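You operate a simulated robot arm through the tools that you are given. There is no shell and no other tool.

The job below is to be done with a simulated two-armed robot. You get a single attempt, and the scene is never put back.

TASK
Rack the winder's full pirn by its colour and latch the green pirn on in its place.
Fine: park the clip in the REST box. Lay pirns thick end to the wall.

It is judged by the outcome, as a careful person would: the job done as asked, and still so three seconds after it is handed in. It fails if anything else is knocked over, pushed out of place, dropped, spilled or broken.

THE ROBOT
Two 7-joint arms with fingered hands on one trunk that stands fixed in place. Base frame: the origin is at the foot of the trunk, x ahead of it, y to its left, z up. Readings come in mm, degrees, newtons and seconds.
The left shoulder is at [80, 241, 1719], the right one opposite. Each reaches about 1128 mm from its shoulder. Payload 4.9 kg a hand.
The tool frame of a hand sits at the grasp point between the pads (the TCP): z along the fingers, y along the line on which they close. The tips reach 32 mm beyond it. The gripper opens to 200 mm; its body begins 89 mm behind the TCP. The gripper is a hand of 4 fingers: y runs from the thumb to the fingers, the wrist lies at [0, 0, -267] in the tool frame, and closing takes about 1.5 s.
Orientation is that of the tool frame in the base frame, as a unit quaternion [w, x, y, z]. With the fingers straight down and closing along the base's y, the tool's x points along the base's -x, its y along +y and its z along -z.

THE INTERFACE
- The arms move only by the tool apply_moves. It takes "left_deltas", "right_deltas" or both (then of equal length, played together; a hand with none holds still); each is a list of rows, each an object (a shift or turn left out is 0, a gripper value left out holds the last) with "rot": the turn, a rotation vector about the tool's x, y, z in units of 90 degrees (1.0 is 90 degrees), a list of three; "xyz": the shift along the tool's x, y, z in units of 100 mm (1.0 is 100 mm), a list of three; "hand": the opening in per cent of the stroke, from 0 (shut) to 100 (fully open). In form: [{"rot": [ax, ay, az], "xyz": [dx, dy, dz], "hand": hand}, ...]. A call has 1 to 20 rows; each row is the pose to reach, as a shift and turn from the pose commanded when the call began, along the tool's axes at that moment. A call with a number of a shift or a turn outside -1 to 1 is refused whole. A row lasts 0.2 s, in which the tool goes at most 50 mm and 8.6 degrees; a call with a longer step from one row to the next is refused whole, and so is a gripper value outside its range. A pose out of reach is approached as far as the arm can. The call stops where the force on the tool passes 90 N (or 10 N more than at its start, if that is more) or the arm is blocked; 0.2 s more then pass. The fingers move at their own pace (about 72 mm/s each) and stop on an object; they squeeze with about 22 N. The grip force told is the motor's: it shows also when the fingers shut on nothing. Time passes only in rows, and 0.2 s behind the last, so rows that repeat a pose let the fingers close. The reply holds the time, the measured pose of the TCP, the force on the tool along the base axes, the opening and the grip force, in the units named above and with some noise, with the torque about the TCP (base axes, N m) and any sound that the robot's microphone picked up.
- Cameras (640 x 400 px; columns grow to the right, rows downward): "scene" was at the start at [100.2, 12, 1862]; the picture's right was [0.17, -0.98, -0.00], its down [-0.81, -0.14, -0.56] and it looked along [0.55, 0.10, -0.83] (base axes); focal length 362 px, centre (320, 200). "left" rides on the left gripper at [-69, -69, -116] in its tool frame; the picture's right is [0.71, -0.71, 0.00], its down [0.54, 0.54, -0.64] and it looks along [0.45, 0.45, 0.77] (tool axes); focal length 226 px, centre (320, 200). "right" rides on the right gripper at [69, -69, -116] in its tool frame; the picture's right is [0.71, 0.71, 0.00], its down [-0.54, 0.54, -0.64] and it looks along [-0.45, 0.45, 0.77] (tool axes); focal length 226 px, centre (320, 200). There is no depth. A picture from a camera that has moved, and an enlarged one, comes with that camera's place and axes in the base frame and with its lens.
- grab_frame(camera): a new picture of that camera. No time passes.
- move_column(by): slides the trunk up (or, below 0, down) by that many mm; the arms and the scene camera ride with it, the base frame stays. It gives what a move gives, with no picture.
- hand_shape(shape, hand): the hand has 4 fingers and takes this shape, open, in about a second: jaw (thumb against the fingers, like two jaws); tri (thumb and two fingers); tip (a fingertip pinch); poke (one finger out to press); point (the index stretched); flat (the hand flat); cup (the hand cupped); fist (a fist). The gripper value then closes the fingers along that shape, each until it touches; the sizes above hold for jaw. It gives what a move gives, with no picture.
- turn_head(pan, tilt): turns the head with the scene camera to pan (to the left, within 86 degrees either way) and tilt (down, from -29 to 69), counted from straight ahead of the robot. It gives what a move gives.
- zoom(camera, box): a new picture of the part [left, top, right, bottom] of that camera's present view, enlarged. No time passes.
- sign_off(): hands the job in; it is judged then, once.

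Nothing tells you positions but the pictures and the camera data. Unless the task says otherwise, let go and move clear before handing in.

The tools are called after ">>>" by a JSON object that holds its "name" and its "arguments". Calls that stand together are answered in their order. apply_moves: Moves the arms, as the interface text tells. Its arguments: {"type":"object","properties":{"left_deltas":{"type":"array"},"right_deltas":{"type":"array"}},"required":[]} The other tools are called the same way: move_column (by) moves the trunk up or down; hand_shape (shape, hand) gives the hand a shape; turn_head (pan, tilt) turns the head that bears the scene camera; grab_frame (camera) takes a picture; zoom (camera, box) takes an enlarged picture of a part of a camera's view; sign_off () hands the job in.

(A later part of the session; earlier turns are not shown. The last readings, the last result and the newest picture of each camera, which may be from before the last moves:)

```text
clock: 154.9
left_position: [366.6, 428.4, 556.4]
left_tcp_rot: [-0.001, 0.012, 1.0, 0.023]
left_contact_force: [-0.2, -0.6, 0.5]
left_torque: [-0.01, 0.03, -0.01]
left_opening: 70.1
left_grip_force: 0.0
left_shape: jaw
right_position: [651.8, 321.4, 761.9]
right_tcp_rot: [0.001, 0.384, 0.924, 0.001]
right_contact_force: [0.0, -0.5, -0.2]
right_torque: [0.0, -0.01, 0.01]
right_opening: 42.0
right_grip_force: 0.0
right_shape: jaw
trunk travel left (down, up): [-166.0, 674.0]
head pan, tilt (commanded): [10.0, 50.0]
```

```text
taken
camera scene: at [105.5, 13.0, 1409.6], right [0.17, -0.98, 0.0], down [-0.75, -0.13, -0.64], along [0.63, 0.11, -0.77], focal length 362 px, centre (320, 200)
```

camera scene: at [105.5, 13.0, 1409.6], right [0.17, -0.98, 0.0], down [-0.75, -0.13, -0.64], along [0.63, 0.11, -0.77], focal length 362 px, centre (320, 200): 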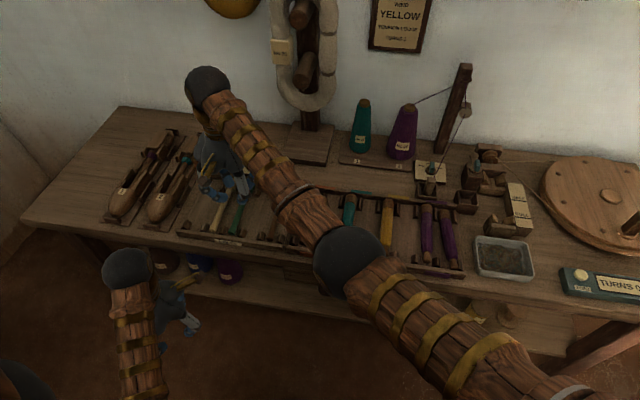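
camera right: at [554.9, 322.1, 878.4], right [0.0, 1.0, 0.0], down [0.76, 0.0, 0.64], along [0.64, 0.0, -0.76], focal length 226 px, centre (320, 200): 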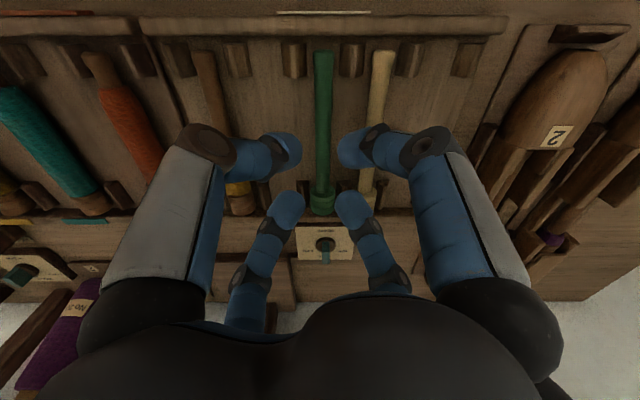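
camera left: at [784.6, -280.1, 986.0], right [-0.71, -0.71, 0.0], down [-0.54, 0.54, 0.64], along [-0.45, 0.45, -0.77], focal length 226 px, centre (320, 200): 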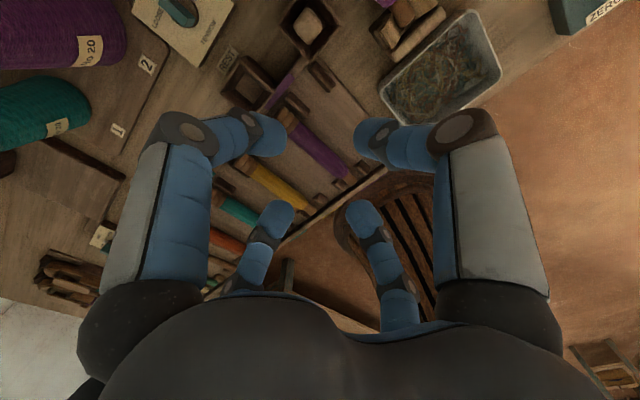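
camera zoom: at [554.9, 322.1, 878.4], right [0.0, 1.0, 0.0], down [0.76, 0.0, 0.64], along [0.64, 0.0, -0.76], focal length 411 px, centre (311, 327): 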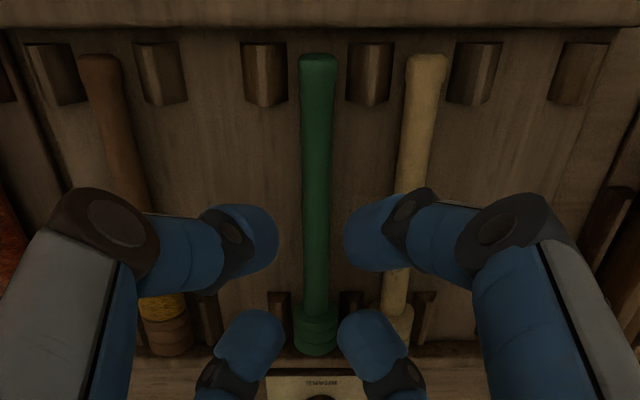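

The right hand is directly over the green pirn (axis y≈325). I'll narrow the fingers, roll 8° away from the cream pirn, and approach.

>>> {"name": "apply_moves", "arguments": {"right_deltas": [{"hand": 14, "rot": [-0.03, 0.03, 0], "xyz": [-0.035, -0.035, 0]}, {"hand": 11.5, "rot": [-0.0629, 0.0629, 0], "xyz": [-0.069, -0.069, 0]}, {"hand": 11.5, "rot": [-0.0629, 0.0629, 0], "xyz": [-0.069, -0.069, 0]}]}}

>>> {"name": "apply_moves", "arguments": {"right_deltas": [{"xyz": [0, 0, 0.2]}, {"xyz": [0, 0, 0.4]}, {"xyz": [0, 0, 0.52]}]}}

>>> {"name": "zoom", "arguments": {"camera": "right", "box": [240, 20, 400, 240]}}

```text
clock: 155.7
left_position: [366.5, 428.7, 555.9]
left_tcp_rot: [0.0, 0.012, 1.0, 0.025]
left_contact_force: [0.5, -0.3, -0.3]
left_torque: [0.03, -0.02, -0.03]
left_opening: 70.0
left_grip_force: 0.0
left_shape: jaw
right_position: [651.5, 312.4, 762.1]
right_tcp_rot: [-0.026, 0.383, 0.921, 0.065]
right_contact_force: [-0.4, -0.3, -0.9]
right_torque: [-0.01, 0.0, -0.02]
right_opening: 23.4
right_grip_force: 0.1
right_shape: jaw
trunk travel left (down, up): [-166.0, 674.0]
head pan, tilt (commanded): [10.0, 50.0]
```

```text
clock: 156.5
left_position: [366.7, 429.1, 555.2]
left_tcp_rot: [-0.001, 0.011, 1.0, 0.024]
left_contact_force: [0.4, 1.1, 0.6]
left_torque: [-0.02, -0.01, 0.03]
left_opening: 70.1
left_grip_force: 0.0
left_shape: jaw
right_position: [652.8, 318.7, 709.0]
right_tcp_rot: [-0.026, 0.382, 0.922, 0.065]
right_contact_force: [-0.6, -0.5, 0.9]
right_torque: [-0.01, 0.03, -0.01]
right_opening: 23.2
right_grip_force: 0.0
right_shape: jaw
trunk travel left (down, up): [-166.0, 674.0]
head pan, tilt (commanded): [10.0, 50.0]
```

```text
1.82 times, centred on (320, 130) of right
camera zoom: at [555.0, 303.4, 825.3], right [0.0, 0.99, 0.14], down [0.77, -0.09, 0.64], along [0.64, 0.11, -0.76], focal length 411 px, centre (320, 327)
```

zoom: 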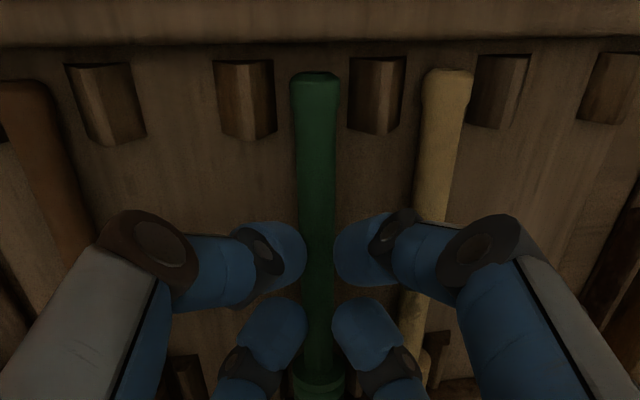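

>>> {"name": "apply_moves", "arguments": {"right_deltas": [{"xyz": [-0.016, -0.016, 0.08]}, {"xyz": [-0.016, -0.016, 0.15]}, {"xyz": [-0.016, -0.016, 0.19]}]}}

>>> {"name": "zoom", "arguments": {"camera": "right", "box": [240, 20, 400, 240]}}

>>> {"name": "zoom", "arguments": {"camera": "scene", "box": [170, 130, 280, 260]}}

```text
clock: 157.3
left_position: [366.3, 428.9, 556.7]
left_tcp_rot: [-0.001, 0.012, 1.0, 0.024]
left_contact_force: [0.1, -0.2, -0.5]
left_torque: [-0.02, -0.01, 0.05]
left_opening: 70.4
left_grip_force: 0.0
left_shape: jaw
right_position: [652.9, 320.7, 691.8]
right_tcp_rot: [-0.026, 0.383, 0.921, 0.066]
right_contact_force: [-0.1, 0.1, 0.8]
right_torque: [-0.02, -0.02, 0.02]
right_opening: 23.4
right_grip_force: 0.1
right_shape: jaw
trunk travel left (down, up): [-166.0, 674.0]
head pan, tilt (commanded): [10.0, 50.0]
```

```text
1.82 times, centred on (320, 130) of right
camera zoom: at [555.0, 303.8, 806.5], right [0.0, 0.99, 0.14], down [0.76, -0.09, 0.64], along [0.64, 0.11, -0.76], focal length 411 px, centre (320, 327)
```

zoom: 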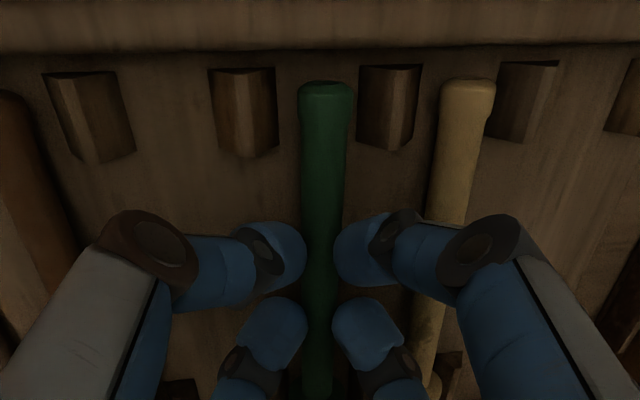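

```text
3.08 times, centred on (225, 195) of scene
camera zoom: at [105.6, 13.0, 1409.6], right [0.17, -0.98, 0.0], down [-0.75, -0.13, -0.64], along [0.63, 0.11, -0.77], focal length 1113 px, centre (612, 215)
```

zoom: 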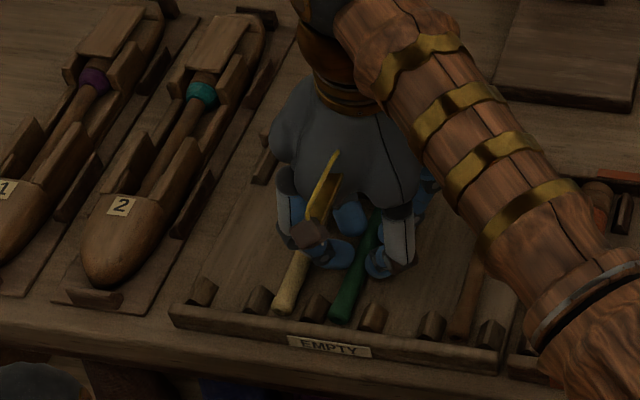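

>>> {"name": "apply_moves", "arguments": {"right_deltas": [{"xyz": [0, 0, 0.025]}, {"hand": 9, "xyz": [0, 0, 0.025]}, {"hand": 7, "xyz": [0, 0, 0.025]}, {"hand": 5, "xyz": [0, 0, 0.025]}, {"hand": 3, "xyz": [0, 0, 0.025]}, {"hand": 2, "xyz": [0, 0, 0.025]}, {"hand": 2, "xyz": [0, 0, 0.025]}]}}

>>> {"name": "zoom", "arguments": {"camera": "right", "box": [240, 20, 400, 240]}}

```text
clock: 158.9
left_position: [367.0, 428.7, 556.3]
left_tcp_rot: [-0.001, 0.011, 1.0, 0.024]
left_contact_force: [-0.2, -0.5, 0.4]
left_torque: [-0.02, 0.01, 0.02]
left_opening: 69.8
left_grip_force: 0.0
left_shape: jaw
right_position: [651.8, 320.2, 689.1]
right_tcp_rot: [-0.026, 0.383, 0.921, 0.066]
right_contact_force: [-1.1, 0.5, -0.3]
right_torque: [0.01, 0.0, 0.05]
right_opening: 19.4
right_grip_force: 21.9
right_shape: jaw
trunk travel left (down, up): [-166.0, 674.0]
head pan, tilt (commanded): [10.0, 50.0]
```

```text
1.82 times, centred on (320, 130) of right
camera zoom: at [555.0, 304.3, 804.0], right [0.0, 0.99, 0.14], down [0.77, -0.09, 0.64], along [0.64, 0.11, -0.76], focal length 411 px, centre (320, 327)
```

zoom: 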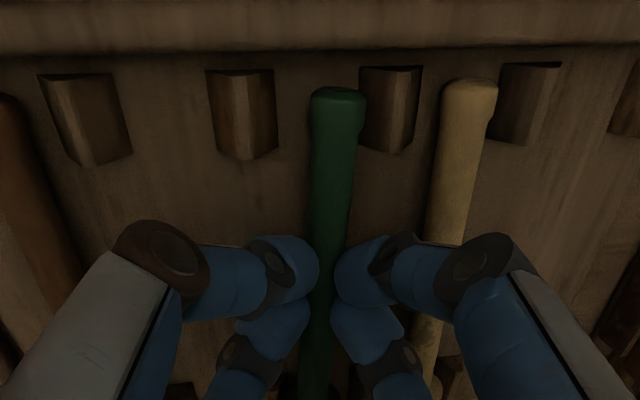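

Gripped. Test lift.

>>> {"name": "apply_moves", "arguments": {"right_deltas": [{"xyz": [0, 0, -0.08]}, {"xyz": [0, 0, -0.16]}, {"xyz": [0, 0, -0.25]}]}}

>>> {"name": "zoom", "arguments": {"camera": "right", "box": [240, 20, 400, 300]}}

>>> {"name": "zoom", "arguments": {"camera": "scene", "box": [170, 130, 280, 260]}}

```text
clock: 159.7
left_position: [367.1, 427.7, 555.8]
left_tcp_rot: [-0.001, 0.012, 1.0, 0.023]
left_contact_force: [-0.4, -0.2, 0.5]
left_torque: [0.01, 0.01, 0.03]
left_opening: 70.0
left_grip_force: 0.0
left_shape: jaw
right_position: [651.4, 317.3, 714.9]
right_tcp_rot: [-0.026, 0.383, 0.921, 0.065]
right_contact_force: [0.5, -1.0, -0.6]
right_torque: [0.0, 0.03, -0.01]
right_opening: 19.3
right_grip_force: 22.1
right_shape: jaw
trunk travel left (down, up): [-166.0, 674.0]
head pan, tilt (commanded): [10.0, 50.0]
```

```text
1.43 times, centred on (320, 160) of right
camera zoom: at [555.1, 300.9, 829.4], right [0.0, 0.99, 0.14], down [0.76, -0.09, 0.64], along [0.64, 0.11, -0.76], focal length 323 px, centre (320, 257)
```

zoom: 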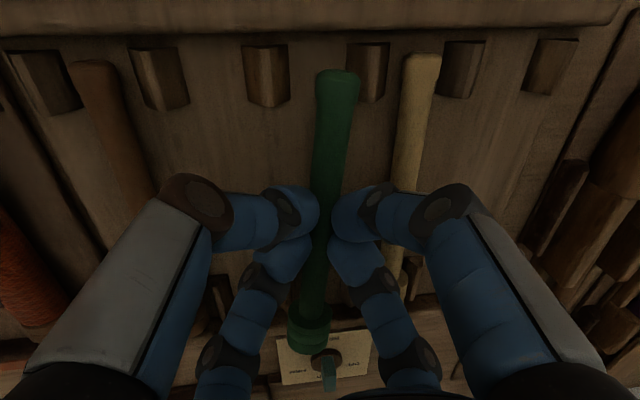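

```text
3.08 times, centred on (225, 195) of scene
camera zoom: at [105.7, 13.1, 1409.5], right [0.17, -0.98, 0.0], down [-0.75, -0.13, -0.64], along [0.63, 0.11, -0.77], focal length 1113 px, centre (612, 215)
```

zoom: 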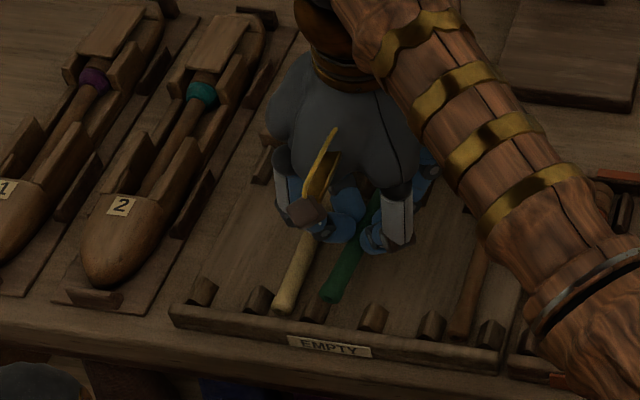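

Lifted cleanly. I'll raise it, bring the trunk up, and retrace the path back toward the winder.

>>> {"name": "apply_moves", "arguments": {"right_deltas": [{"xyz": [0, 0, -0.2]}, {"xyz": [0, 0, -0.4]}, {"xyz": [0, 0, -0.5]}]}}

>>> {"name": "move_column", "arguments": {"by": 120}}

>>> {"name": "apply_moves", "arguments": {"right_deltas": [{"xyz": [-0.34, -0.34, 0]}, {"xyz": [-0.6, -0.6, 0.05]}]}}

>>> {"name": "move_column", "arguments": {"by": 130}}

>>> {"name": "grab_frame", "arguments": {"camera": "scene"}}

>>> {"name": "grab_frame", "arguments": {"camera": "right"}}

```text
clock: 160.5
left_position: [367.0, 428.3, 555.3]
left_tcp_rot: [-0.001, 0.012, 1.0, 0.025]
left_contact_force: [-0.3, 0.2, -0.6]
left_torque: [-0.01, 0.02, 0.03]
left_opening: 70.0
left_grip_force: 0.1
left_shape: jaw
right_position: [652.2, 309.2, 764.2]
right_tcp_rot: [-0.026, 0.382, 0.921, 0.066]
right_contact_force: [0.4, 0.3, 0.0]
right_torque: [-0.04, 0.01, 0.02]
right_opening: 19.3
right_grip_force: 21.8
right_shape: jaw
trunk travel left (down, up): [-166.0, 674.0]
head pan, tilt (commanded): [10.0, 50.0]
```

```text
clock: 162.0
left_position: [367.2, 428.4, 675.6]
left_tcp_rot: [-0.001, 0.011, 1.0, 0.024]
left_contact_force: [-0.2, 0.3, 0.1]
left_torque: [0.0, -0.01, -0.01]
left_opening: 70.0
left_grip_force: 0.0
left_shape: jaw
right_position: [653.7, 309.2, 883.2]
right_tcp_rot: [-0.026, 0.382, 0.921, 0.065]
right_contact_force: [0.3, -0.1, -0.4]
right_torque: [0.03, 0.02, -0.02]
right_opening: 19.4
right_grip_force: 22.5
right_shape: jaw
trunk travel left (down, up): [-286.0, 554.0]
head pan, tilt (commanded): [10.0, 50.0]
```

```text
clock: 162.6
left_position: [366.8, 428.6, 676.6]
left_tcp_rot: [-0.001, 0.012, 1.0, 0.024]
left_contact_force: [0.0, 0.2, -0.7]
left_torque: [0.0, 0.01, 0.02]
left_opening: 69.8
left_grip_force: 0.0
left_shape: jaw
right_position: [653.7, 225.7, 865.6]
right_tcp_rot: [-0.027, 0.383, 0.921, 0.066]
right_contact_force: [-0.2, -0.8, -1.4]
right_torque: [0.04, 0.03, -0.01]
right_opening: 19.4
right_grip_force: 22.0
right_shape: jaw
trunk travel left (down, up): [-286.0, 554.0]
head pan, tilt (commanded): [10.0, 50.0]
```

```text
clock: 164.2
left_position: [366.1, 429.0, 805.4]
left_tcp_rot: [-0.001, 0.012, 1.0, 0.024]
left_contact_force: [-0.7, -0.7, 0.5]
left_torque: [-0.04, -0.02, 0.01]
left_opening: 70.0
left_grip_force: 0.1
left_shape: jaw
right_position: [652.7, 226.5, 995.2]
right_tcp_rot: [-0.026, 0.383, 0.921, 0.065]
right_contact_force: [-0.5, 0.1, -1.0]
right_torque: [-0.04, -0.01, 0.0]
right_opening: 19.5
right_grip_force: 21.9
right_shape: jaw
trunk travel left (down, up): [-416.0, 424.0]
head pan, tilt (commanded): [10.0, 50.0]
```

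```text
taken
camera scene: at [106.0, 13.2, 1659.4], right [0.17, -0.98, 0.0], down [-0.75, -0.13, -0.64], along [0.63, 0.11, -0.77], focal length 362 px, centre (320, 200)
```

scene: 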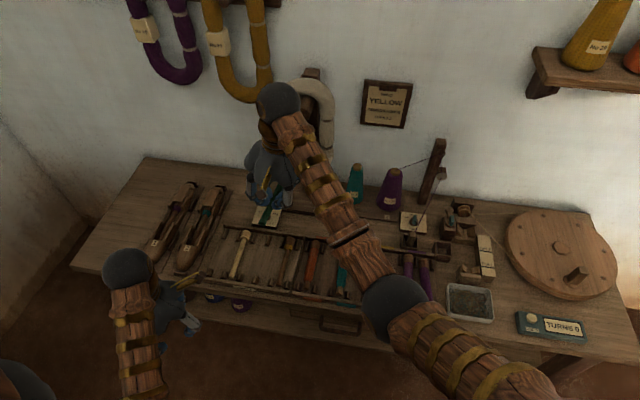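

```text
taken
camera right: at [555.5, 209.6, 1110.4], right [0.0, 0.99, 0.14], down [0.77, -0.09, 0.64], along [0.64, 0.11, -0.76], focal length 226 px, centre (320, 200)
```

right: 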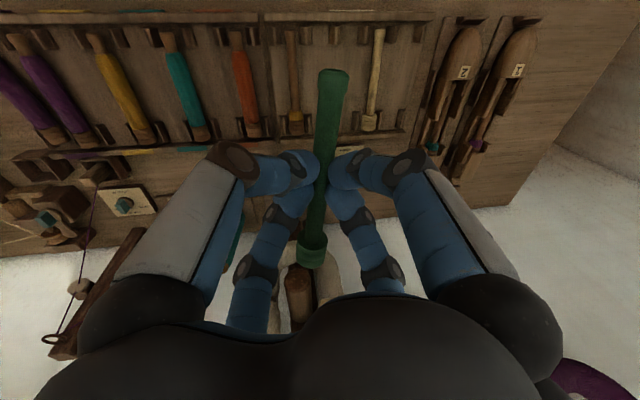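

>>> {"name": "apply_moves", "arguments": {"right_deltas": [{"xyz": [-0.23, -0.23, 0.055]}, {"xyz": [-0.46, -0.46, 0.11]}, {"xyz": [-0.694, -0.694, 0.165]}]}}

>>> {"name": "apply_moves", "arguments": {"right_deltas": [{"xyz": [-0.23, -0.23, 0.055]}, {"xyz": [-0.46, -0.46, 0.11]}, {"xyz": [-0.694, -0.694, 0.165]}]}}

>>> {"name": "apply_moves", "arguments": {"right_deltas": [{"xyz": [-0.23, -0.23, 0.055]}, {"xyz": [-0.46, -0.46, 0.11]}, {"xyz": [-0.694, -0.694, 0.165]}]}}

>>> {"name": "apply_moves", "arguments": {"right_deltas": [{"xyz": [-0.23, -0.23, 0.055]}, {"xyz": [-0.46, -0.46, 0.11]}, {"xyz": [-0.694, -0.694, 0.165]}]}}

>>> {"name": "apply_moves", "arguments": {"right_deltas": [{"xyz": [-0.23, -0.23, 0.055]}, {"xyz": [-0.46, -0.46, 0.11]}, {"xyz": [-0.694, -0.694, 0.165]}]}}

>>> {"name": "grab_frame", "arguments": {"camera": "scene"}}

>>> {"name": "grab_frame", "arguments": {"camera": "right"}}

```text
clock: 165.0
left_position: [367.2, 427.5, 806.6]
left_tcp_rot: [0.0, 0.012, 1.0, 0.025]
left_contact_force: [-0.1, -0.2, 0.1]
left_torque: [-0.01, -0.01, 0.04]
left_opening: 70.0
left_grip_force: 0.2
left_shape: jaw
right_position: [651.9, 129.5, 964.8]
right_tcp_rot: [-0.027, 0.383, 0.921, 0.066]
right_contact_force: [-0.9, -0.1, -0.4]
right_torque: [0.02, -0.01, -0.01]
right_opening: 19.1
right_grip_force: 22.1
right_shape: jaw
trunk travel left (down, up): [-416.0, 424.0]
head pan, tilt (commanded): [10.0, 50.0]
```

```text
clock: 165.8
left_position: [366.5, 428.5, 805.4]
left_tcp_rot: [0.0, 0.011, 1.0, 0.024]
left_contact_force: [-0.2, 0.0, -0.7]
left_torque: [0.03, 0.03, 0.02]
left_opening: 70.1
left_grip_force: 0.0
left_shape: jaw
right_position: [652.8, 34.9, 934.9]
right_tcp_rot: [-0.027, 0.381, 0.922, 0.065]
right_contact_force: [-0.8, -0.1, -1.6]
right_torque: [0.0, 0.0, -0.02]
right_opening: 19.2
right_grip_force: 22.1
right_shape: jaw
trunk travel left (down, up): [-416.0, 424.0]
head pan, tilt (commanded): [10.0, 50.0]
```

```text
clock: 166.6
left_position: [366.6, 428.5, 805.8]
left_tcp_rot: [0.0, 0.011, 1.0, 0.024]
left_contact_force: [-0.8, 0.3, 0.7]
left_torque: [-0.01, -0.03, 0.01]
left_opening: 70.2
left_grip_force: 0.1
left_shape: jaw
right_position: [652.6, -59.0, 904.9]
right_tcp_rot: [-0.027, 0.382, 0.921, 0.066]
right_contact_force: [-0.4, -0.4, -0.3]
right_torque: [0.01, 0.02, 0.06]
right_opening: 18.9
right_grip_force: 22.0
right_shape: jaw
trunk travel left (down, up): [-416.0, 424.0]
head pan, tilt (commanded): [10.0, 50.0]
```

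```text
clock: 167.4
left_position: [367.0, 427.9, 806.7]
left_tcp_rot: [0.0, 0.011, 1.0, 0.025]
left_contact_force: [0.0, 0.3, -0.3]
left_torque: [-0.01, 0.0, 0.0]
left_opening: 70.0
left_grip_force: 0.1
left_shape: jaw
right_position: [651.6, -155.8, 874.3]
right_tcp_rot: [-0.025, 0.382, 0.922, 0.065]
right_contact_force: [-0.1, 0.6, 0.1]
right_torque: [0.02, -0.01, 0.03]
right_opening: 19.2
right_grip_force: 22.1
right_shape: jaw
trunk travel left (down, up): [-416.0, 424.0]
head pan, tilt (commanded): [10.0, 50.0]
```

```text
clock: 168.2
left_position: [366.5, 428.0, 806.7]
left_tcp_rot: [0.0, 0.012, 1.0, 0.024]
left_contact_force: [0.8, -0.7, -0.7]
left_torque: [0.03, 0.0, -0.02]
left_opening: 70.1
left_grip_force: 0.0
left_shape: jaw
right_position: [651.7, -250.2, 844.5]
right_tcp_rot: [-0.027, 0.382, 0.921, 0.065]
right_contact_force: [-1.3, 0.2, -0.2]
right_torque: [0.02, 0.04, -0.02]
right_opening: 19.4
right_grip_force: 22.2
right_shape: jaw
trunk travel left (down, up): [-416.0, 424.0]
head pan, tilt (commanded): [10.0, 50.0]
```

```text
taken
camera scene: at [106.0, 12.3, 1659.5], right [0.17, -0.98, 0.0], down [-0.75, -0.13, -0.64], along [0.63, 0.11, -0.77], focal length 362 px, centre (320, 200)
```

scene: 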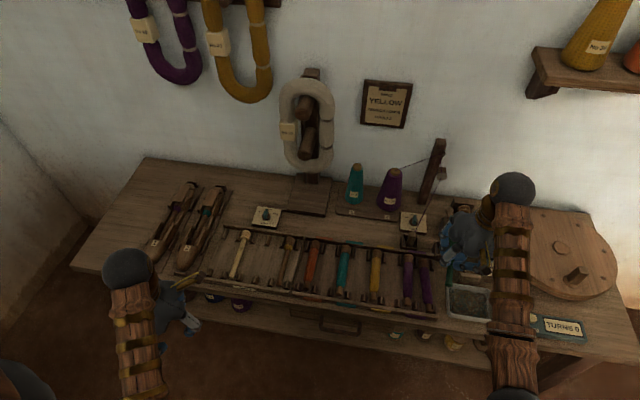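

```text
taken
camera right: at [555.1, -265.6, 959.5], right [0.0, 0.99, 0.14], down [0.76, -0.09, 0.64], along [0.64, 0.11, -0.76], focal length 226 px, centre (320, 200)
```

right: 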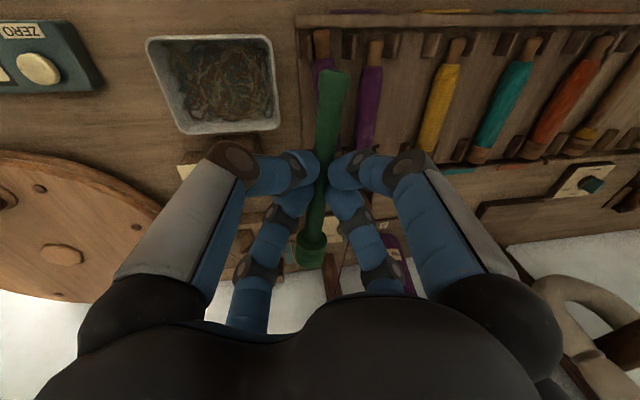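

The green pirn is held well but skewed a few degrees. I'll zoom to measure its pose in the hand.

>>> {"name": "zoom", "arguments": {"camera": "right", "box": [280, 50, 380, 130]}}

>>> {"name": "zoom", "arguments": {"camera": "right", "box": [270, 200, 370, 280]}}

>>> {"name": "zoom", "arguments": {"camera": "scene", "box": [420, 170, 540, 320]}}

```text
5.00 times, centred on (330, 90) of right
camera zoom: at [555.1, -265.6, 959.5], right [0.0, 0.99, 0.14], down [0.76, -0.09, 0.64], along [0.64, 0.11, -0.76], focal length 1130 px, centre (270, 750)
```

zoom: 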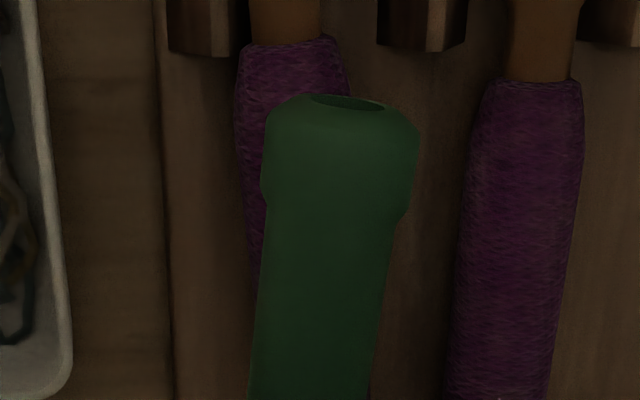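

```text
5.00 times, centred on (320, 240) of right
camera zoom: at [555.1, -265.6, 959.5], right [0.0, 0.99, 0.14], down [0.76, -0.09, 0.64], along [0.64, 0.11, -0.76], focal length 1130 px, centre (320, 0)
```

zoom: 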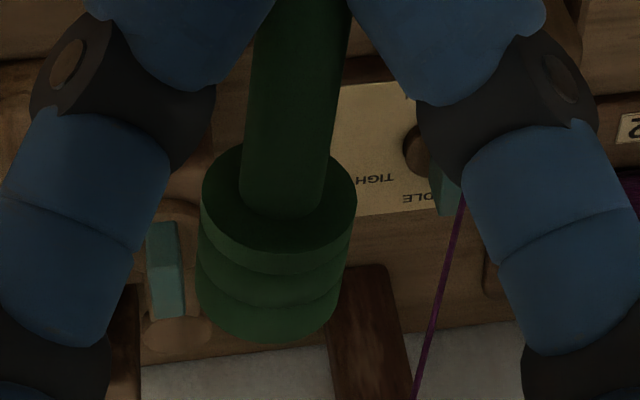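

```text
2.67 times, centred on (480, 245) of scene
camera zoom: at [106.0, 12.3, 1659.5], right [0.17, -0.98, 0.0], down [-0.75, -0.13, -0.64], along [0.63, 0.11, -0.77], focal length 964 px, centre (-107, 80)
```

zoom: 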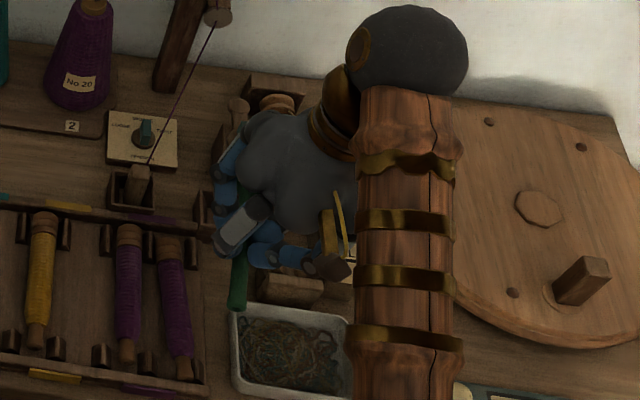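

Pose in hand: ~6.6° yaw, roughly level. I'll unroll the hand, correct the yaw, and move above the winder.

>>> {"name": "apply_moves", "arguments": {"right_deltas": [{"rot": [0.021, -0.021, 0], "xyz": [-0.14, 0, -0.014]}, {"rot": [0.042, -0.042, 0], "xyz": [-0.28, 0, -0.028]}, {"rot": [0.0629, -0.0629, 0], "xyz": [-0.42, 0, -0.042]}]}}

>>> {"name": "apply_moves", "arguments": {"right_deltas": [{"rot": [0, 0, -0.035], "xyz": [-0.42, 0, 0]}, {"rot": [0, 0, -0.0733], "xyz": [-0.84, 0, 0]}]}}

>>> {"name": "grab_frame", "arguments": {"camera": "right"}}

```text
clock: 169.0
left_position: [365.5, 428.5, 805.6]
left_tcp_rot: [-0.001, 0.012, 1.0, 0.024]
left_contact_force: [0.1, -0.5, 0.2]
left_torque: [0.0, -0.01, -0.03]
left_opening: 69.7
left_grip_force: 0.1
left_shape: jaw
right_position: [681.2, -279.8, 844.2]
right_tcp_rot: [0.0, 0.384, 0.924, 0.001]
right_contact_force: [0.9, -0.5, -0.6]
right_torque: [-0.01, 0.01, 0.0]
right_opening: 19.2
right_grip_force: 21.3
right_shape: jaw
trunk travel left (down, up): [-416.0, 424.0]
head pan, tilt (commanded): [10.0, 50.0]
```

```text
clock: 169.6
left_position: [367.5, 429.5, 806.2]
left_tcp_rot: [-0.001, 0.013, 1.0, 0.025]
left_contact_force: [0.7, 1.2, -0.2]
left_torque: [0.02, -0.01, -0.02]
left_opening: 70.1
left_grip_force: 0.0
left_shape: jaw
right_position: [742.7, -339.4, 845.0]
right_tcp_rot: [-0.001, 0.329, 0.944, 0.0]
right_contact_force: [0.4, 1.2, -0.5]
right_torque: [0.01, 0.02, -0.02]
right_opening: 19.2
right_grip_force: 21.7
right_shape: jaw
trunk travel left (down, up): [-416.0, 424.0]
head pan, tilt (commanded): [10.0, 50.0]
```

```text
taken
camera right: at [646.4, -350.5, 959.7], right [-0.11, 0.99, 0.0], down [0.76, 0.09, 0.64], along [0.64, 0.07, -0.77], focal length 226 px, centre (320, 200)
```

right: 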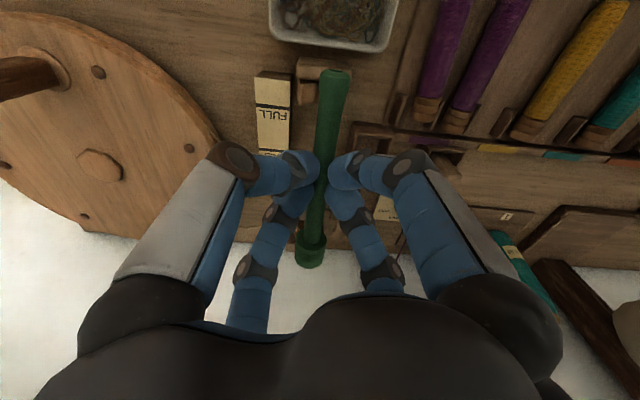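

>>> {"name": "apply_moves", "arguments": {"right_deltas": [{"xyz": [-0.16, 0.127, 0.2]}, {"xyz": [-0.321, 0.255, 0.45]}]}}

>>> {"name": "grab_frame", "arguments": {"camera": "right"}}

>>> {"name": "zoom", "arguments": {"camera": "right", "box": [260, 20, 400, 120]}}

>>> {"name": "zoom", "arguments": {"camera": "right", "box": [250, 190, 390, 300]}}

```text
clock: 170.2
left_position: [368.0, 429.4, 804.9]
left_tcp_rot: [-0.002, 0.012, 1.0, 0.024]
left_contact_force: [-0.1, -0.5, 0.0]
left_torque: [0.0, -0.02, 0.01]
left_opening: 70.0
left_grip_force: 0.0
left_shape: jaw
right_position: [783.2, -339.1, 798.1]
right_tcp_rot: [0.001, 0.33, 0.944, 0.001]
right_contact_force: [-1.4, -0.5, 0.4]
right_torque: [0.0, 0.02, 0.01]
right_opening: 19.0
right_grip_force: 22.1
right_shape: jaw
trunk travel left (down, up): [-416.0, 424.0]
head pan, tilt (commanded): [10.0, 50.0]
```

```text
taken
camera right: at [687.2, -350.0, 915.3], right [-0.11, 0.99, 0.0], down [0.76, 0.09, 0.64], along [0.64, 0.07, -0.77], focal length 226 px, centre (320, 200)
```

right: 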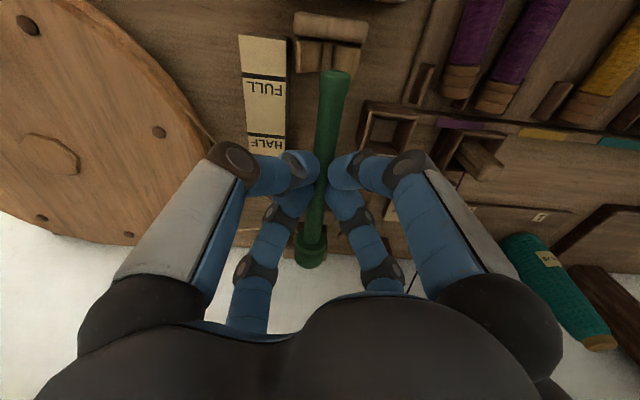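

```text
4.00 times, centred on (330, 70) of right
camera zoom: at [687.2, -350.0, 915.3], right [-0.11, 0.99, 0.0], down [0.76, 0.09, 0.64], along [0.64, 0.07, -0.77], focal length 904 px, centre (280, 720)
```

zoom: 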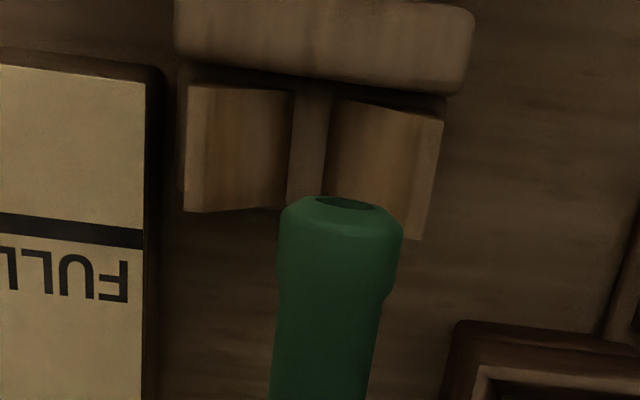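

```text
3.64 times, centred on (320, 245) of right
camera zoom: at [687.2, -350.0, 915.3], right [-0.11, 0.99, 0.0], down [0.76, 0.09, 0.64], along [0.64, 0.07, -0.77], focal length 822 px, centre (320, 36)
```

zoom: 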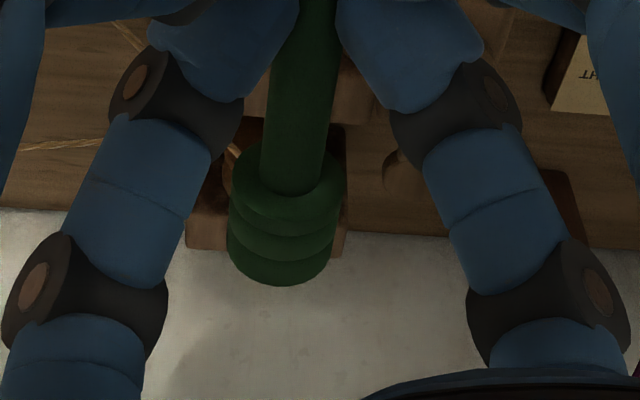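

Aligned within about 1° and 2 mm of the fork and headstock. Now I'll roll the hand −22° again (to clear the gauge) and lower to just above the seat.

>>> {"name": "apply_moves", "arguments": {"right_deltas": [{"rot": [0.064, -0.0506, 0], "xyz": [0.016, 0.023, 0.12]}, {"rot": [0.128, -0.1012, 0], "xyz": [0.032, 0.045, 0.24]}, {"rot": [0.1916, -0.1518, 0], "xyz": [0.048, 0.068, 0.358]}]}}

>>> {"name": "grab_frame", "arguments": {"camera": "right"}}

>>> {"name": "zoom", "arguments": {"camera": "right", "box": [260, 20, 400, 120]}}

>>> {"name": "zoom", "arguments": {"camera": "right", "box": [250, 190, 390, 300]}}

```text
clock: 171.0
left_position: [367.1, 428.5, 805.7]
left_tcp_rot: [0.0, 0.012, 1.0, 0.023]
left_contact_force: [0.5, 0.9, -0.3]
left_torque: [-0.05, 0.02, 0.0]
left_opening: 70.0
left_grip_force: 0.1
left_shape: jaw
right_position: [782.6, -328.9, 764.4]
right_tcp_rot: [0.064, 0.323, 0.927, -0.18]
right_contact_force: [-0.7, 0.7, 0.2]
right_torque: [0.0, 0.03, -0.01]
right_opening: 19.2
right_grip_force: 21.9
right_shape: jaw
trunk travel left (down, up): [-416.0, 424.0]
head pan, tilt (commanded): [10.0, 50.0]
```

```text
taken
camera right: at [686.3, -296.6, 876.6], right [-0.11, 0.92, -0.37], down [0.76, 0.32, 0.56], along [0.64, -0.22, -0.74], focal length 226 px, centre (320, 200)
```

right: 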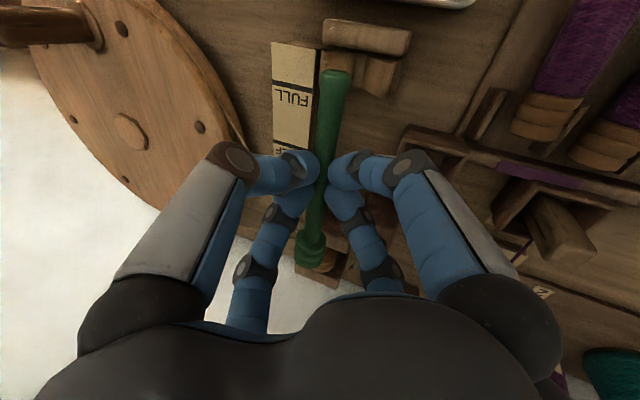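

```text
4.00 times, centred on (330, 70) of right
camera zoom: at [686.3, -296.6, 876.6], right [-0.11, 0.92, -0.37], down [0.76, 0.32, 0.56], along [0.64, -0.22, -0.74], focal length 904 px, centre (280, 720)
```

zoom: 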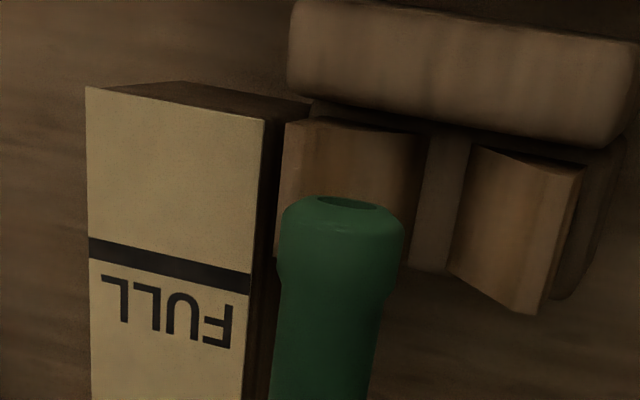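

```text
3.64 times, centred on (320, 245) of right
camera zoom: at [686.3, -296.6, 876.6], right [-0.11, 0.92, -0.37], down [0.76, 0.32, 0.56], along [0.64, -0.22, -0.74], focal length 822 px, centre (320, 36)
```

zoom: 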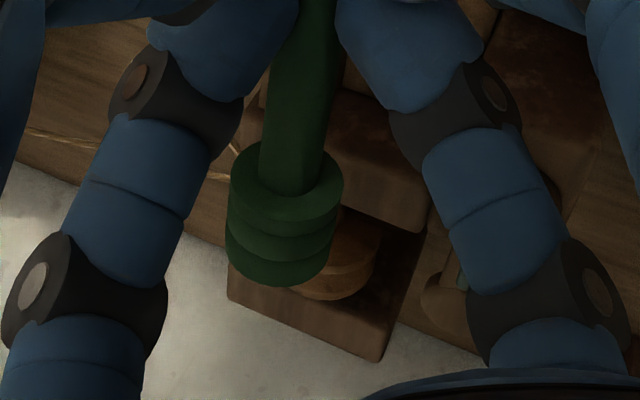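

I'll correct the small pitch and yaw and bring the pirn to ~15 mm above its seat.

>>> {"name": "apply_moves", "arguments": {"right_deltas": [{"rot": [0.006, 0.008, 0], "xyz": [0.02, 0.042, 0.13]}, {"rot": [0.012, 0.016, 0], "xyz": [0.042, 0.084, 0.265]}, {"rot": [0.0171, 0.0215, 0], "xyz": [0.063, 0.126, 0.397]}]}}

>>> {"name": "grab_frame", "arguments": {"camera": "right"}}

>>> {"name": "zoom", "arguments": {"camera": "right", "box": [260, 20, 400, 140]}}

>>> {"name": "zoom", "arguments": {"camera": "right", "box": [250, 190, 390, 300]}}

```text
clock: 171.8
left_position: [366.8, 428.8, 806.1]
left_tcp_rot: [-0.001, 0.012, 1.0, 0.024]
left_contact_force: [-0.2, -0.2, 0.6]
left_torque: [0.04, -0.01, 0.0]
left_opening: 69.8
left_grip_force: 0.1
left_shape: jaw
right_position: [784.5, -331.5, 721.7]
right_tcp_rot: [0.043, 0.327, 0.925, -0.187]
right_contact_force: [0.5, -0.4, -0.3]
right_torque: [0.02, 0.02, 0.01]
right_opening: 19.3
right_grip_force: 22.1
right_shape: jaw
trunk travel left (down, up): [-416.0, 424.0]
head pan, tilt (commanded): [10.0, 50.0]
```

```text
taken
camera right: at [694.2, -296.7, 837.2], right [-0.11, 0.92, -0.37], down [0.79, 0.31, 0.53], along [0.61, -0.23, -0.76], focal length 226 px, centre (320, 200)
```

right: 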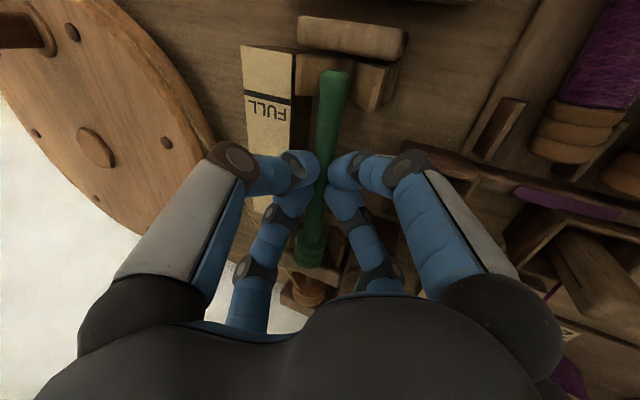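

```text
3.33 times, centred on (330, 80) of right
camera zoom: at [694.2, -296.7, 837.2], right [-0.11, 0.92, -0.37], down [0.79, 0.31, 0.53], along [0.61, -0.23, -0.76], focal length 754 px, centre (287, 600)
```

zoom: 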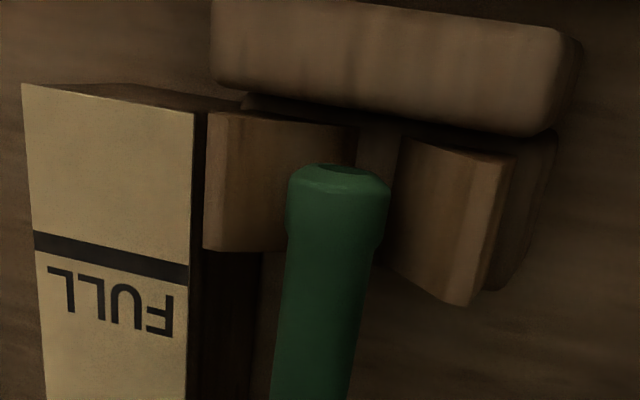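

```text
3.64 times, centred on (320, 245) of right
camera zoom: at [694.2, -296.7, 837.2], right [-0.11, 0.92, -0.37], down [0.79, 0.31, 0.53], along [0.61, -0.23, -0.76], focal length 822 px, centre (320, 36)
```

zoom: 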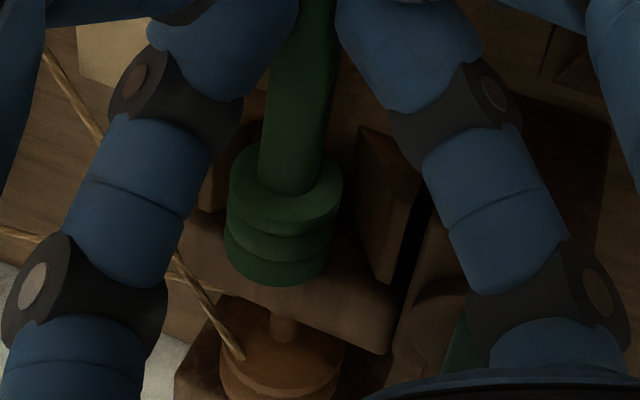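

Both ends now line up (y≈-340). Lowering straight down into the seat with force monitoring.

>>> {"name": "apply_moves", "arguments": {"right_deltas": [{"xyz": [0.0, 0.018, 0.037]}, {"xyz": [0.008, 0.031, 0.074]}, {"xyz": [0.014, 0.041, 0.1]}, {"xyz": [0.018, 0.047, 0.12]}]}}

>>> {"name": "zoom", "arguments": {"camera": "right", "box": [260, 20, 400, 140]}}

>>> {"name": "zoom", "arguments": {"camera": "right", "box": [250, 190, 390, 300]}}

```text
clock: 172.8
left_position: [365.3, 430.1, 805.7]
left_tcp_rot: [0.001, 0.012, 1.0, 0.023]
left_contact_force: [-0.1, -0.1, 0.0]
left_torque: [-0.01, -0.01, 0.02]
left_opening: 69.7
left_grip_force: 0.1
left_shape: jaw
right_position: [786.5, -331.9, 712.6]
right_tcp_rot: [0.045, 0.327, 0.925, -0.186]
right_contact_force: [-0.2, 7.0, 16.8]
right_torque: [0.0, 0.16, 0.06]
right_opening: 19.2
right_grip_force: 22.0
right_shape: jaw
trunk travel left (down, up): [-416.0, 424.0]
head pan, tilt (commanded): [10.0, 50.0]
```

```text
3.33 times, centred on (330, 80) of right
camera zoom: at [695.1, -295.8, 827.7], right [-0.11, 0.92, -0.37], down [0.78, 0.31, 0.54], along [0.61, -0.23, -0.76], focal length 754 px, centre (287, 600)
```

zoom: 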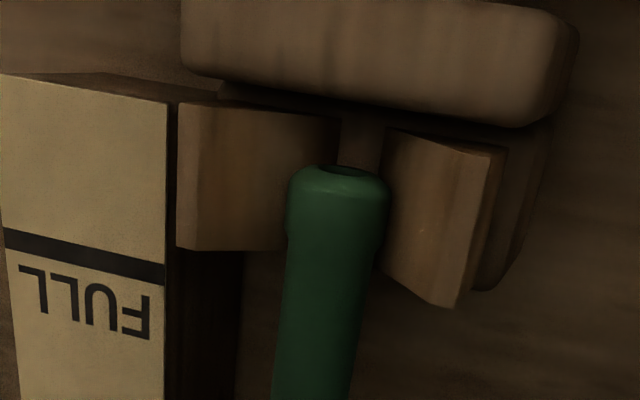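

```text
3.64 times, centred on (320, 245) of right
camera zoom: at [695.1, -295.8, 827.7], right [-0.11, 0.92, -0.37], down [0.78, 0.31, 0.54], along [0.61, -0.23, -0.76], focal length 822 px, centre (320, 36)
```

zoom: 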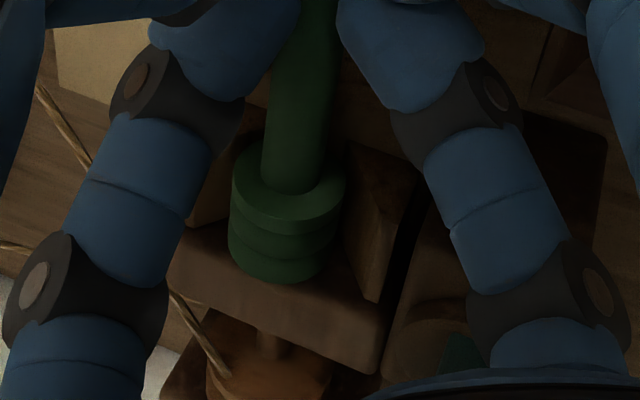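

It's touching the seat (17 N up, a slight sideways push west). I'll ease 1.5 mm west and re-check.

>>> {"name": "apply_moves", "arguments": {"right_deltas": [{"xyz": [0.0045, 0.0055, -0.003]}, {"xyz": [0.009, 0.011, -0.006]}, {"xyz": [0.009, 0.011, -0.006]}]}}

>>> {"name": "zoom", "arguments": {"camera": "scene", "box": [430, 180, 540, 300]}}

```text
clock: 173.6
left_position: [366.2, 428.9, 806.3]
left_tcp_rot: [0.0, 0.011, 1.0, 0.023]
left_contact_force: [0.5, 0.0, -0.2]
left_torque: [0.04, 0.03, 0.03]
left_opening: 70.0
left_grip_force: 0.1
left_shape: jaw
right_position: [787.9, -329.6, 711.7]
right_tcp_rot: [0.046, 0.328, 0.925, -0.186]
right_contact_force: [6.4, 3.6, 20.2]
right_torque: [-0.13, 0.04, 0.27]
right_opening: 19.2
right_grip_force: 22.4
right_shape: jaw
trunk travel left (down, up): [-416.0, 424.0]
head pan, tilt (commanded): [10.0, 50.0]
```

```text
3.33 times, centred on (485, 240) of scene
camera zoom: at [104.0, 14.4, 1659.7], right [0.17, -0.98, 0.0], down [-0.75, -0.13, -0.64], along [0.63, 0.11, -0.77], focal length 1206 px, centre (-230, 67)
```

zoom: 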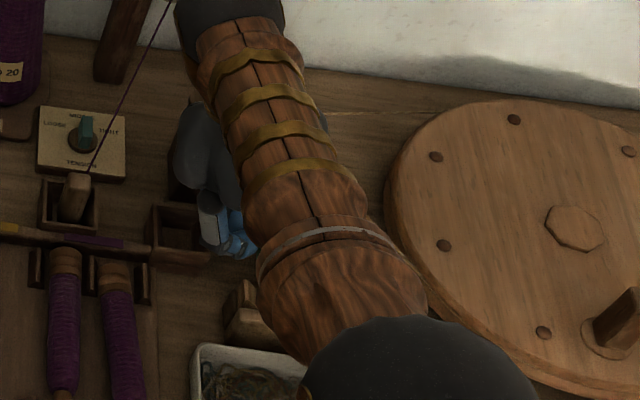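

Seated with some down-pressure. I'll relieve 2 mm of it, then open slowly.

>>> {"name": "apply_moves", "arguments": {"right_deltas": [{"xyz": [-0.004, -0.0064, -0.0185]}, {"xyz": [-0.004, -0.0064, -0.0185]}]}}

>>> {"name": "apply_moves", "arguments": {"right_deltas": [{"hand": 10}, {"hand": 10.6}, {"hand": 11.2}, {"hand": 11.8}, {"hand": 12.4}, {"hand": 13}, {"hand": 13.6}, {"hand": 14}]}}

>>> {"name": "zoom", "arguments": {"camera": "right", "box": [260, 20, 400, 140]}}

>>> {"name": "zoom", "arguments": {"camera": "right", "box": [250, 190, 390, 300]}}

```text
clock: 174.2
left_position: [366.5, 429.5, 806.3]
left_tcp_rot: [0.0, 0.011, 1.0, 0.023]
left_contact_force: [-0.6, 0.1, 0.1]
left_torque: [0.01, 0.02, 0.02]
left_opening: 70.1
left_grip_force: 0.0
left_shape: jaw
right_position: [785.9, -329.9, 711.7]
right_tcp_rot: [0.044, 0.327, 0.925, -0.187]
right_contact_force: [8.0, 3.0, 12.4]
right_torque: [-0.04, -0.15, 0.29]
right_opening: 19.2
right_grip_force: 22.4
right_shape: jaw
trunk travel left (down, up): [-416.0, 424.0]
head pan, tilt (commanded): [10.0, 50.0]
```

```text
clock: 176.0
left_position: [367.2, 428.9, 806.4]
left_tcp_rot: [-0.001, 0.012, 1.0, 0.023]
left_contact_force: [0.4, 0.0, -0.2]
left_torque: [0.01, 0.0, 0.01]
left_opening: 70.1
left_grip_force: 0.0
left_shape: jaw
right_position: [786.1, -332.0, 711.8]
right_tcp_rot: [0.043, 0.328, 0.925, -0.187]
right_contact_force: [0.4, 2.3, 1.4]
right_torque: [0.03, -0.02, -0.06]
right_opening: 27.1
right_grip_force: 0.0
right_shape: jaw
trunk travel left (down, up): [-416.0, 424.0]
head pan, tilt (commanded): [10.0, 50.0]
```

```text
3.33 times, centred on (330, 80) of right
camera zoom: at [694.9, -295.9, 827.2], right [-0.11, 0.92, -0.37], down [0.79, 0.31, 0.53], along [0.61, -0.23, -0.76], focal length 754 px, centre (287, 600)
```

zoom: 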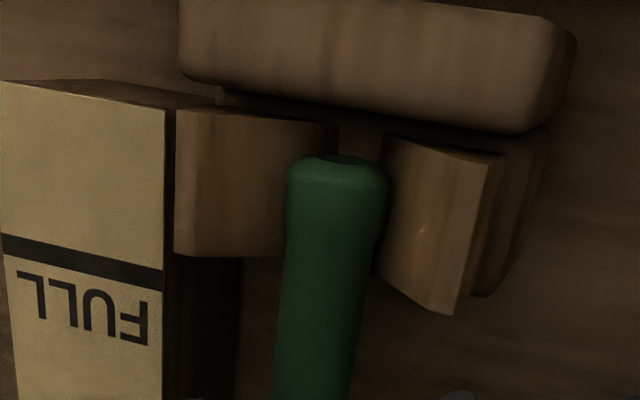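

```text
3.64 times, centred on (320, 245) of right
camera zoom: at [694.9, -295.9, 827.2], right [-0.11, 0.92, -0.37], down [0.79, 0.31, 0.53], along [0.61, -0.23, -0.76], focal length 822 px, centre (320, 36)
```

zoom: 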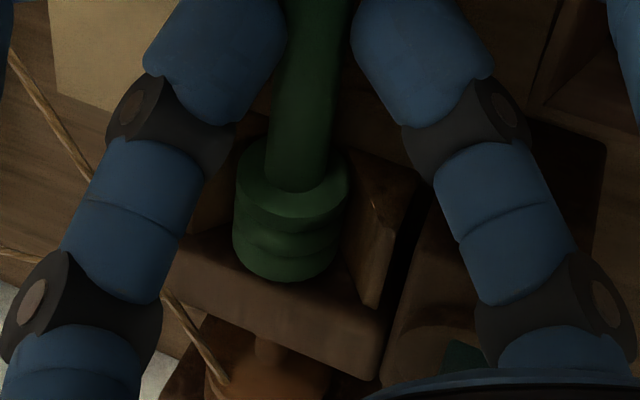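

Released. Withdrawing along the approach axis.

>>> {"name": "apply_moves", "arguments": {"right_deltas": [{"xyz": [0, 0, -0.06]}, {"xyz": [0, 0, -0.15]}, {"xyz": [0, 0, -0.3]}, {"xyz": [0, 0, -0.55]}, {"xyz": [0, 0, -0.8]}, {"xyz": [0, 0, -1.0]}]}}

>>> {"name": "grab_frame", "arguments": {"camera": "right"}}

>>> {"name": "zoom", "arguments": {"camera": "right", "box": [240, 10, 400, 130]}}

>>> {"name": "zoom", "arguments": {"camera": "right", "box": [260, 120, 380, 220]}}

```text
clock: 177.4
left_position: [366.8, 429.3, 805.1]
left_tcp_rot: [-0.001, 0.011, 1.0, 0.024]
left_contact_force: [0.5, 0.2, 0.6]
left_torque: [-0.05, 0.01, 0.0]
left_opening: 69.9
left_grip_force: 0.1
left_shape: jaw
right_position: [791.3, -293.7, 803.7]
right_tcp_rot: [0.043, 0.327, 0.925, -0.186]
right_contact_force: [1.2, 0.5, -0.2]
right_torque: [0.02, 0.02, 0.01]
right_opening: 27.1
right_grip_force: 0.0
right_shape: jaw
trunk travel left (down, up): [-416.0, 424.0]
head pan, tilt (commanded): [10.0, 50.0]
```

```text
taken
camera right: at [699.2, -258.2, 920.5], right [-0.11, 0.92, -0.37], down [0.79, 0.31, 0.53], along [0.61, -0.23, -0.76], focal length 226 px, centre (320, 200)
```

right: 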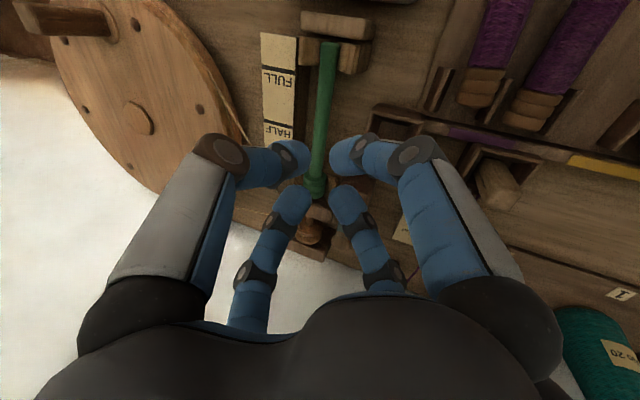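

```text
3.33 times, centred on (320, 70) of right
camera zoom: at [699.2, -258.2, 920.5], right [-0.11, 0.92, -0.37], down [0.79, 0.31, 0.53], along [0.61, -0.23, -0.76], focal length 754 px, centre (320, 633)
```

zoom: 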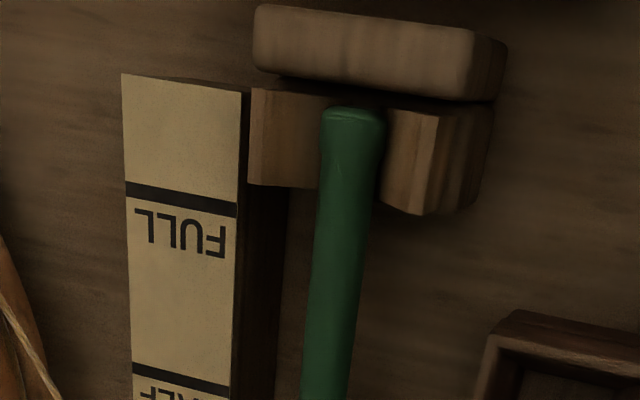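

```text
4.00 times, centred on (320, 170) of right
camera zoom: at [699.2, -258.2, 920.5], right [-0.11, 0.92, -0.37], down [0.79, 0.31, 0.53], along [0.61, -0.23, -0.76], focal length 904 px, centre (320, 320)
```

zoom: 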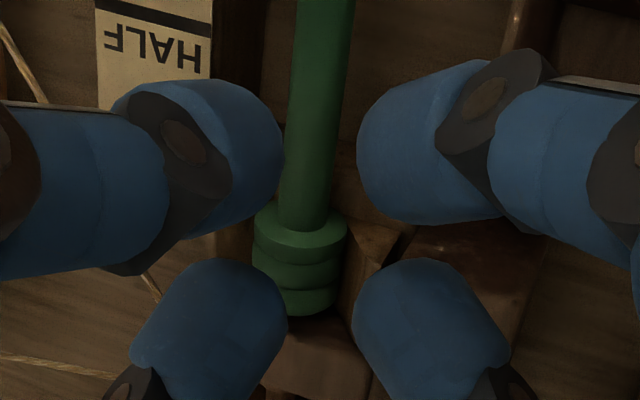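

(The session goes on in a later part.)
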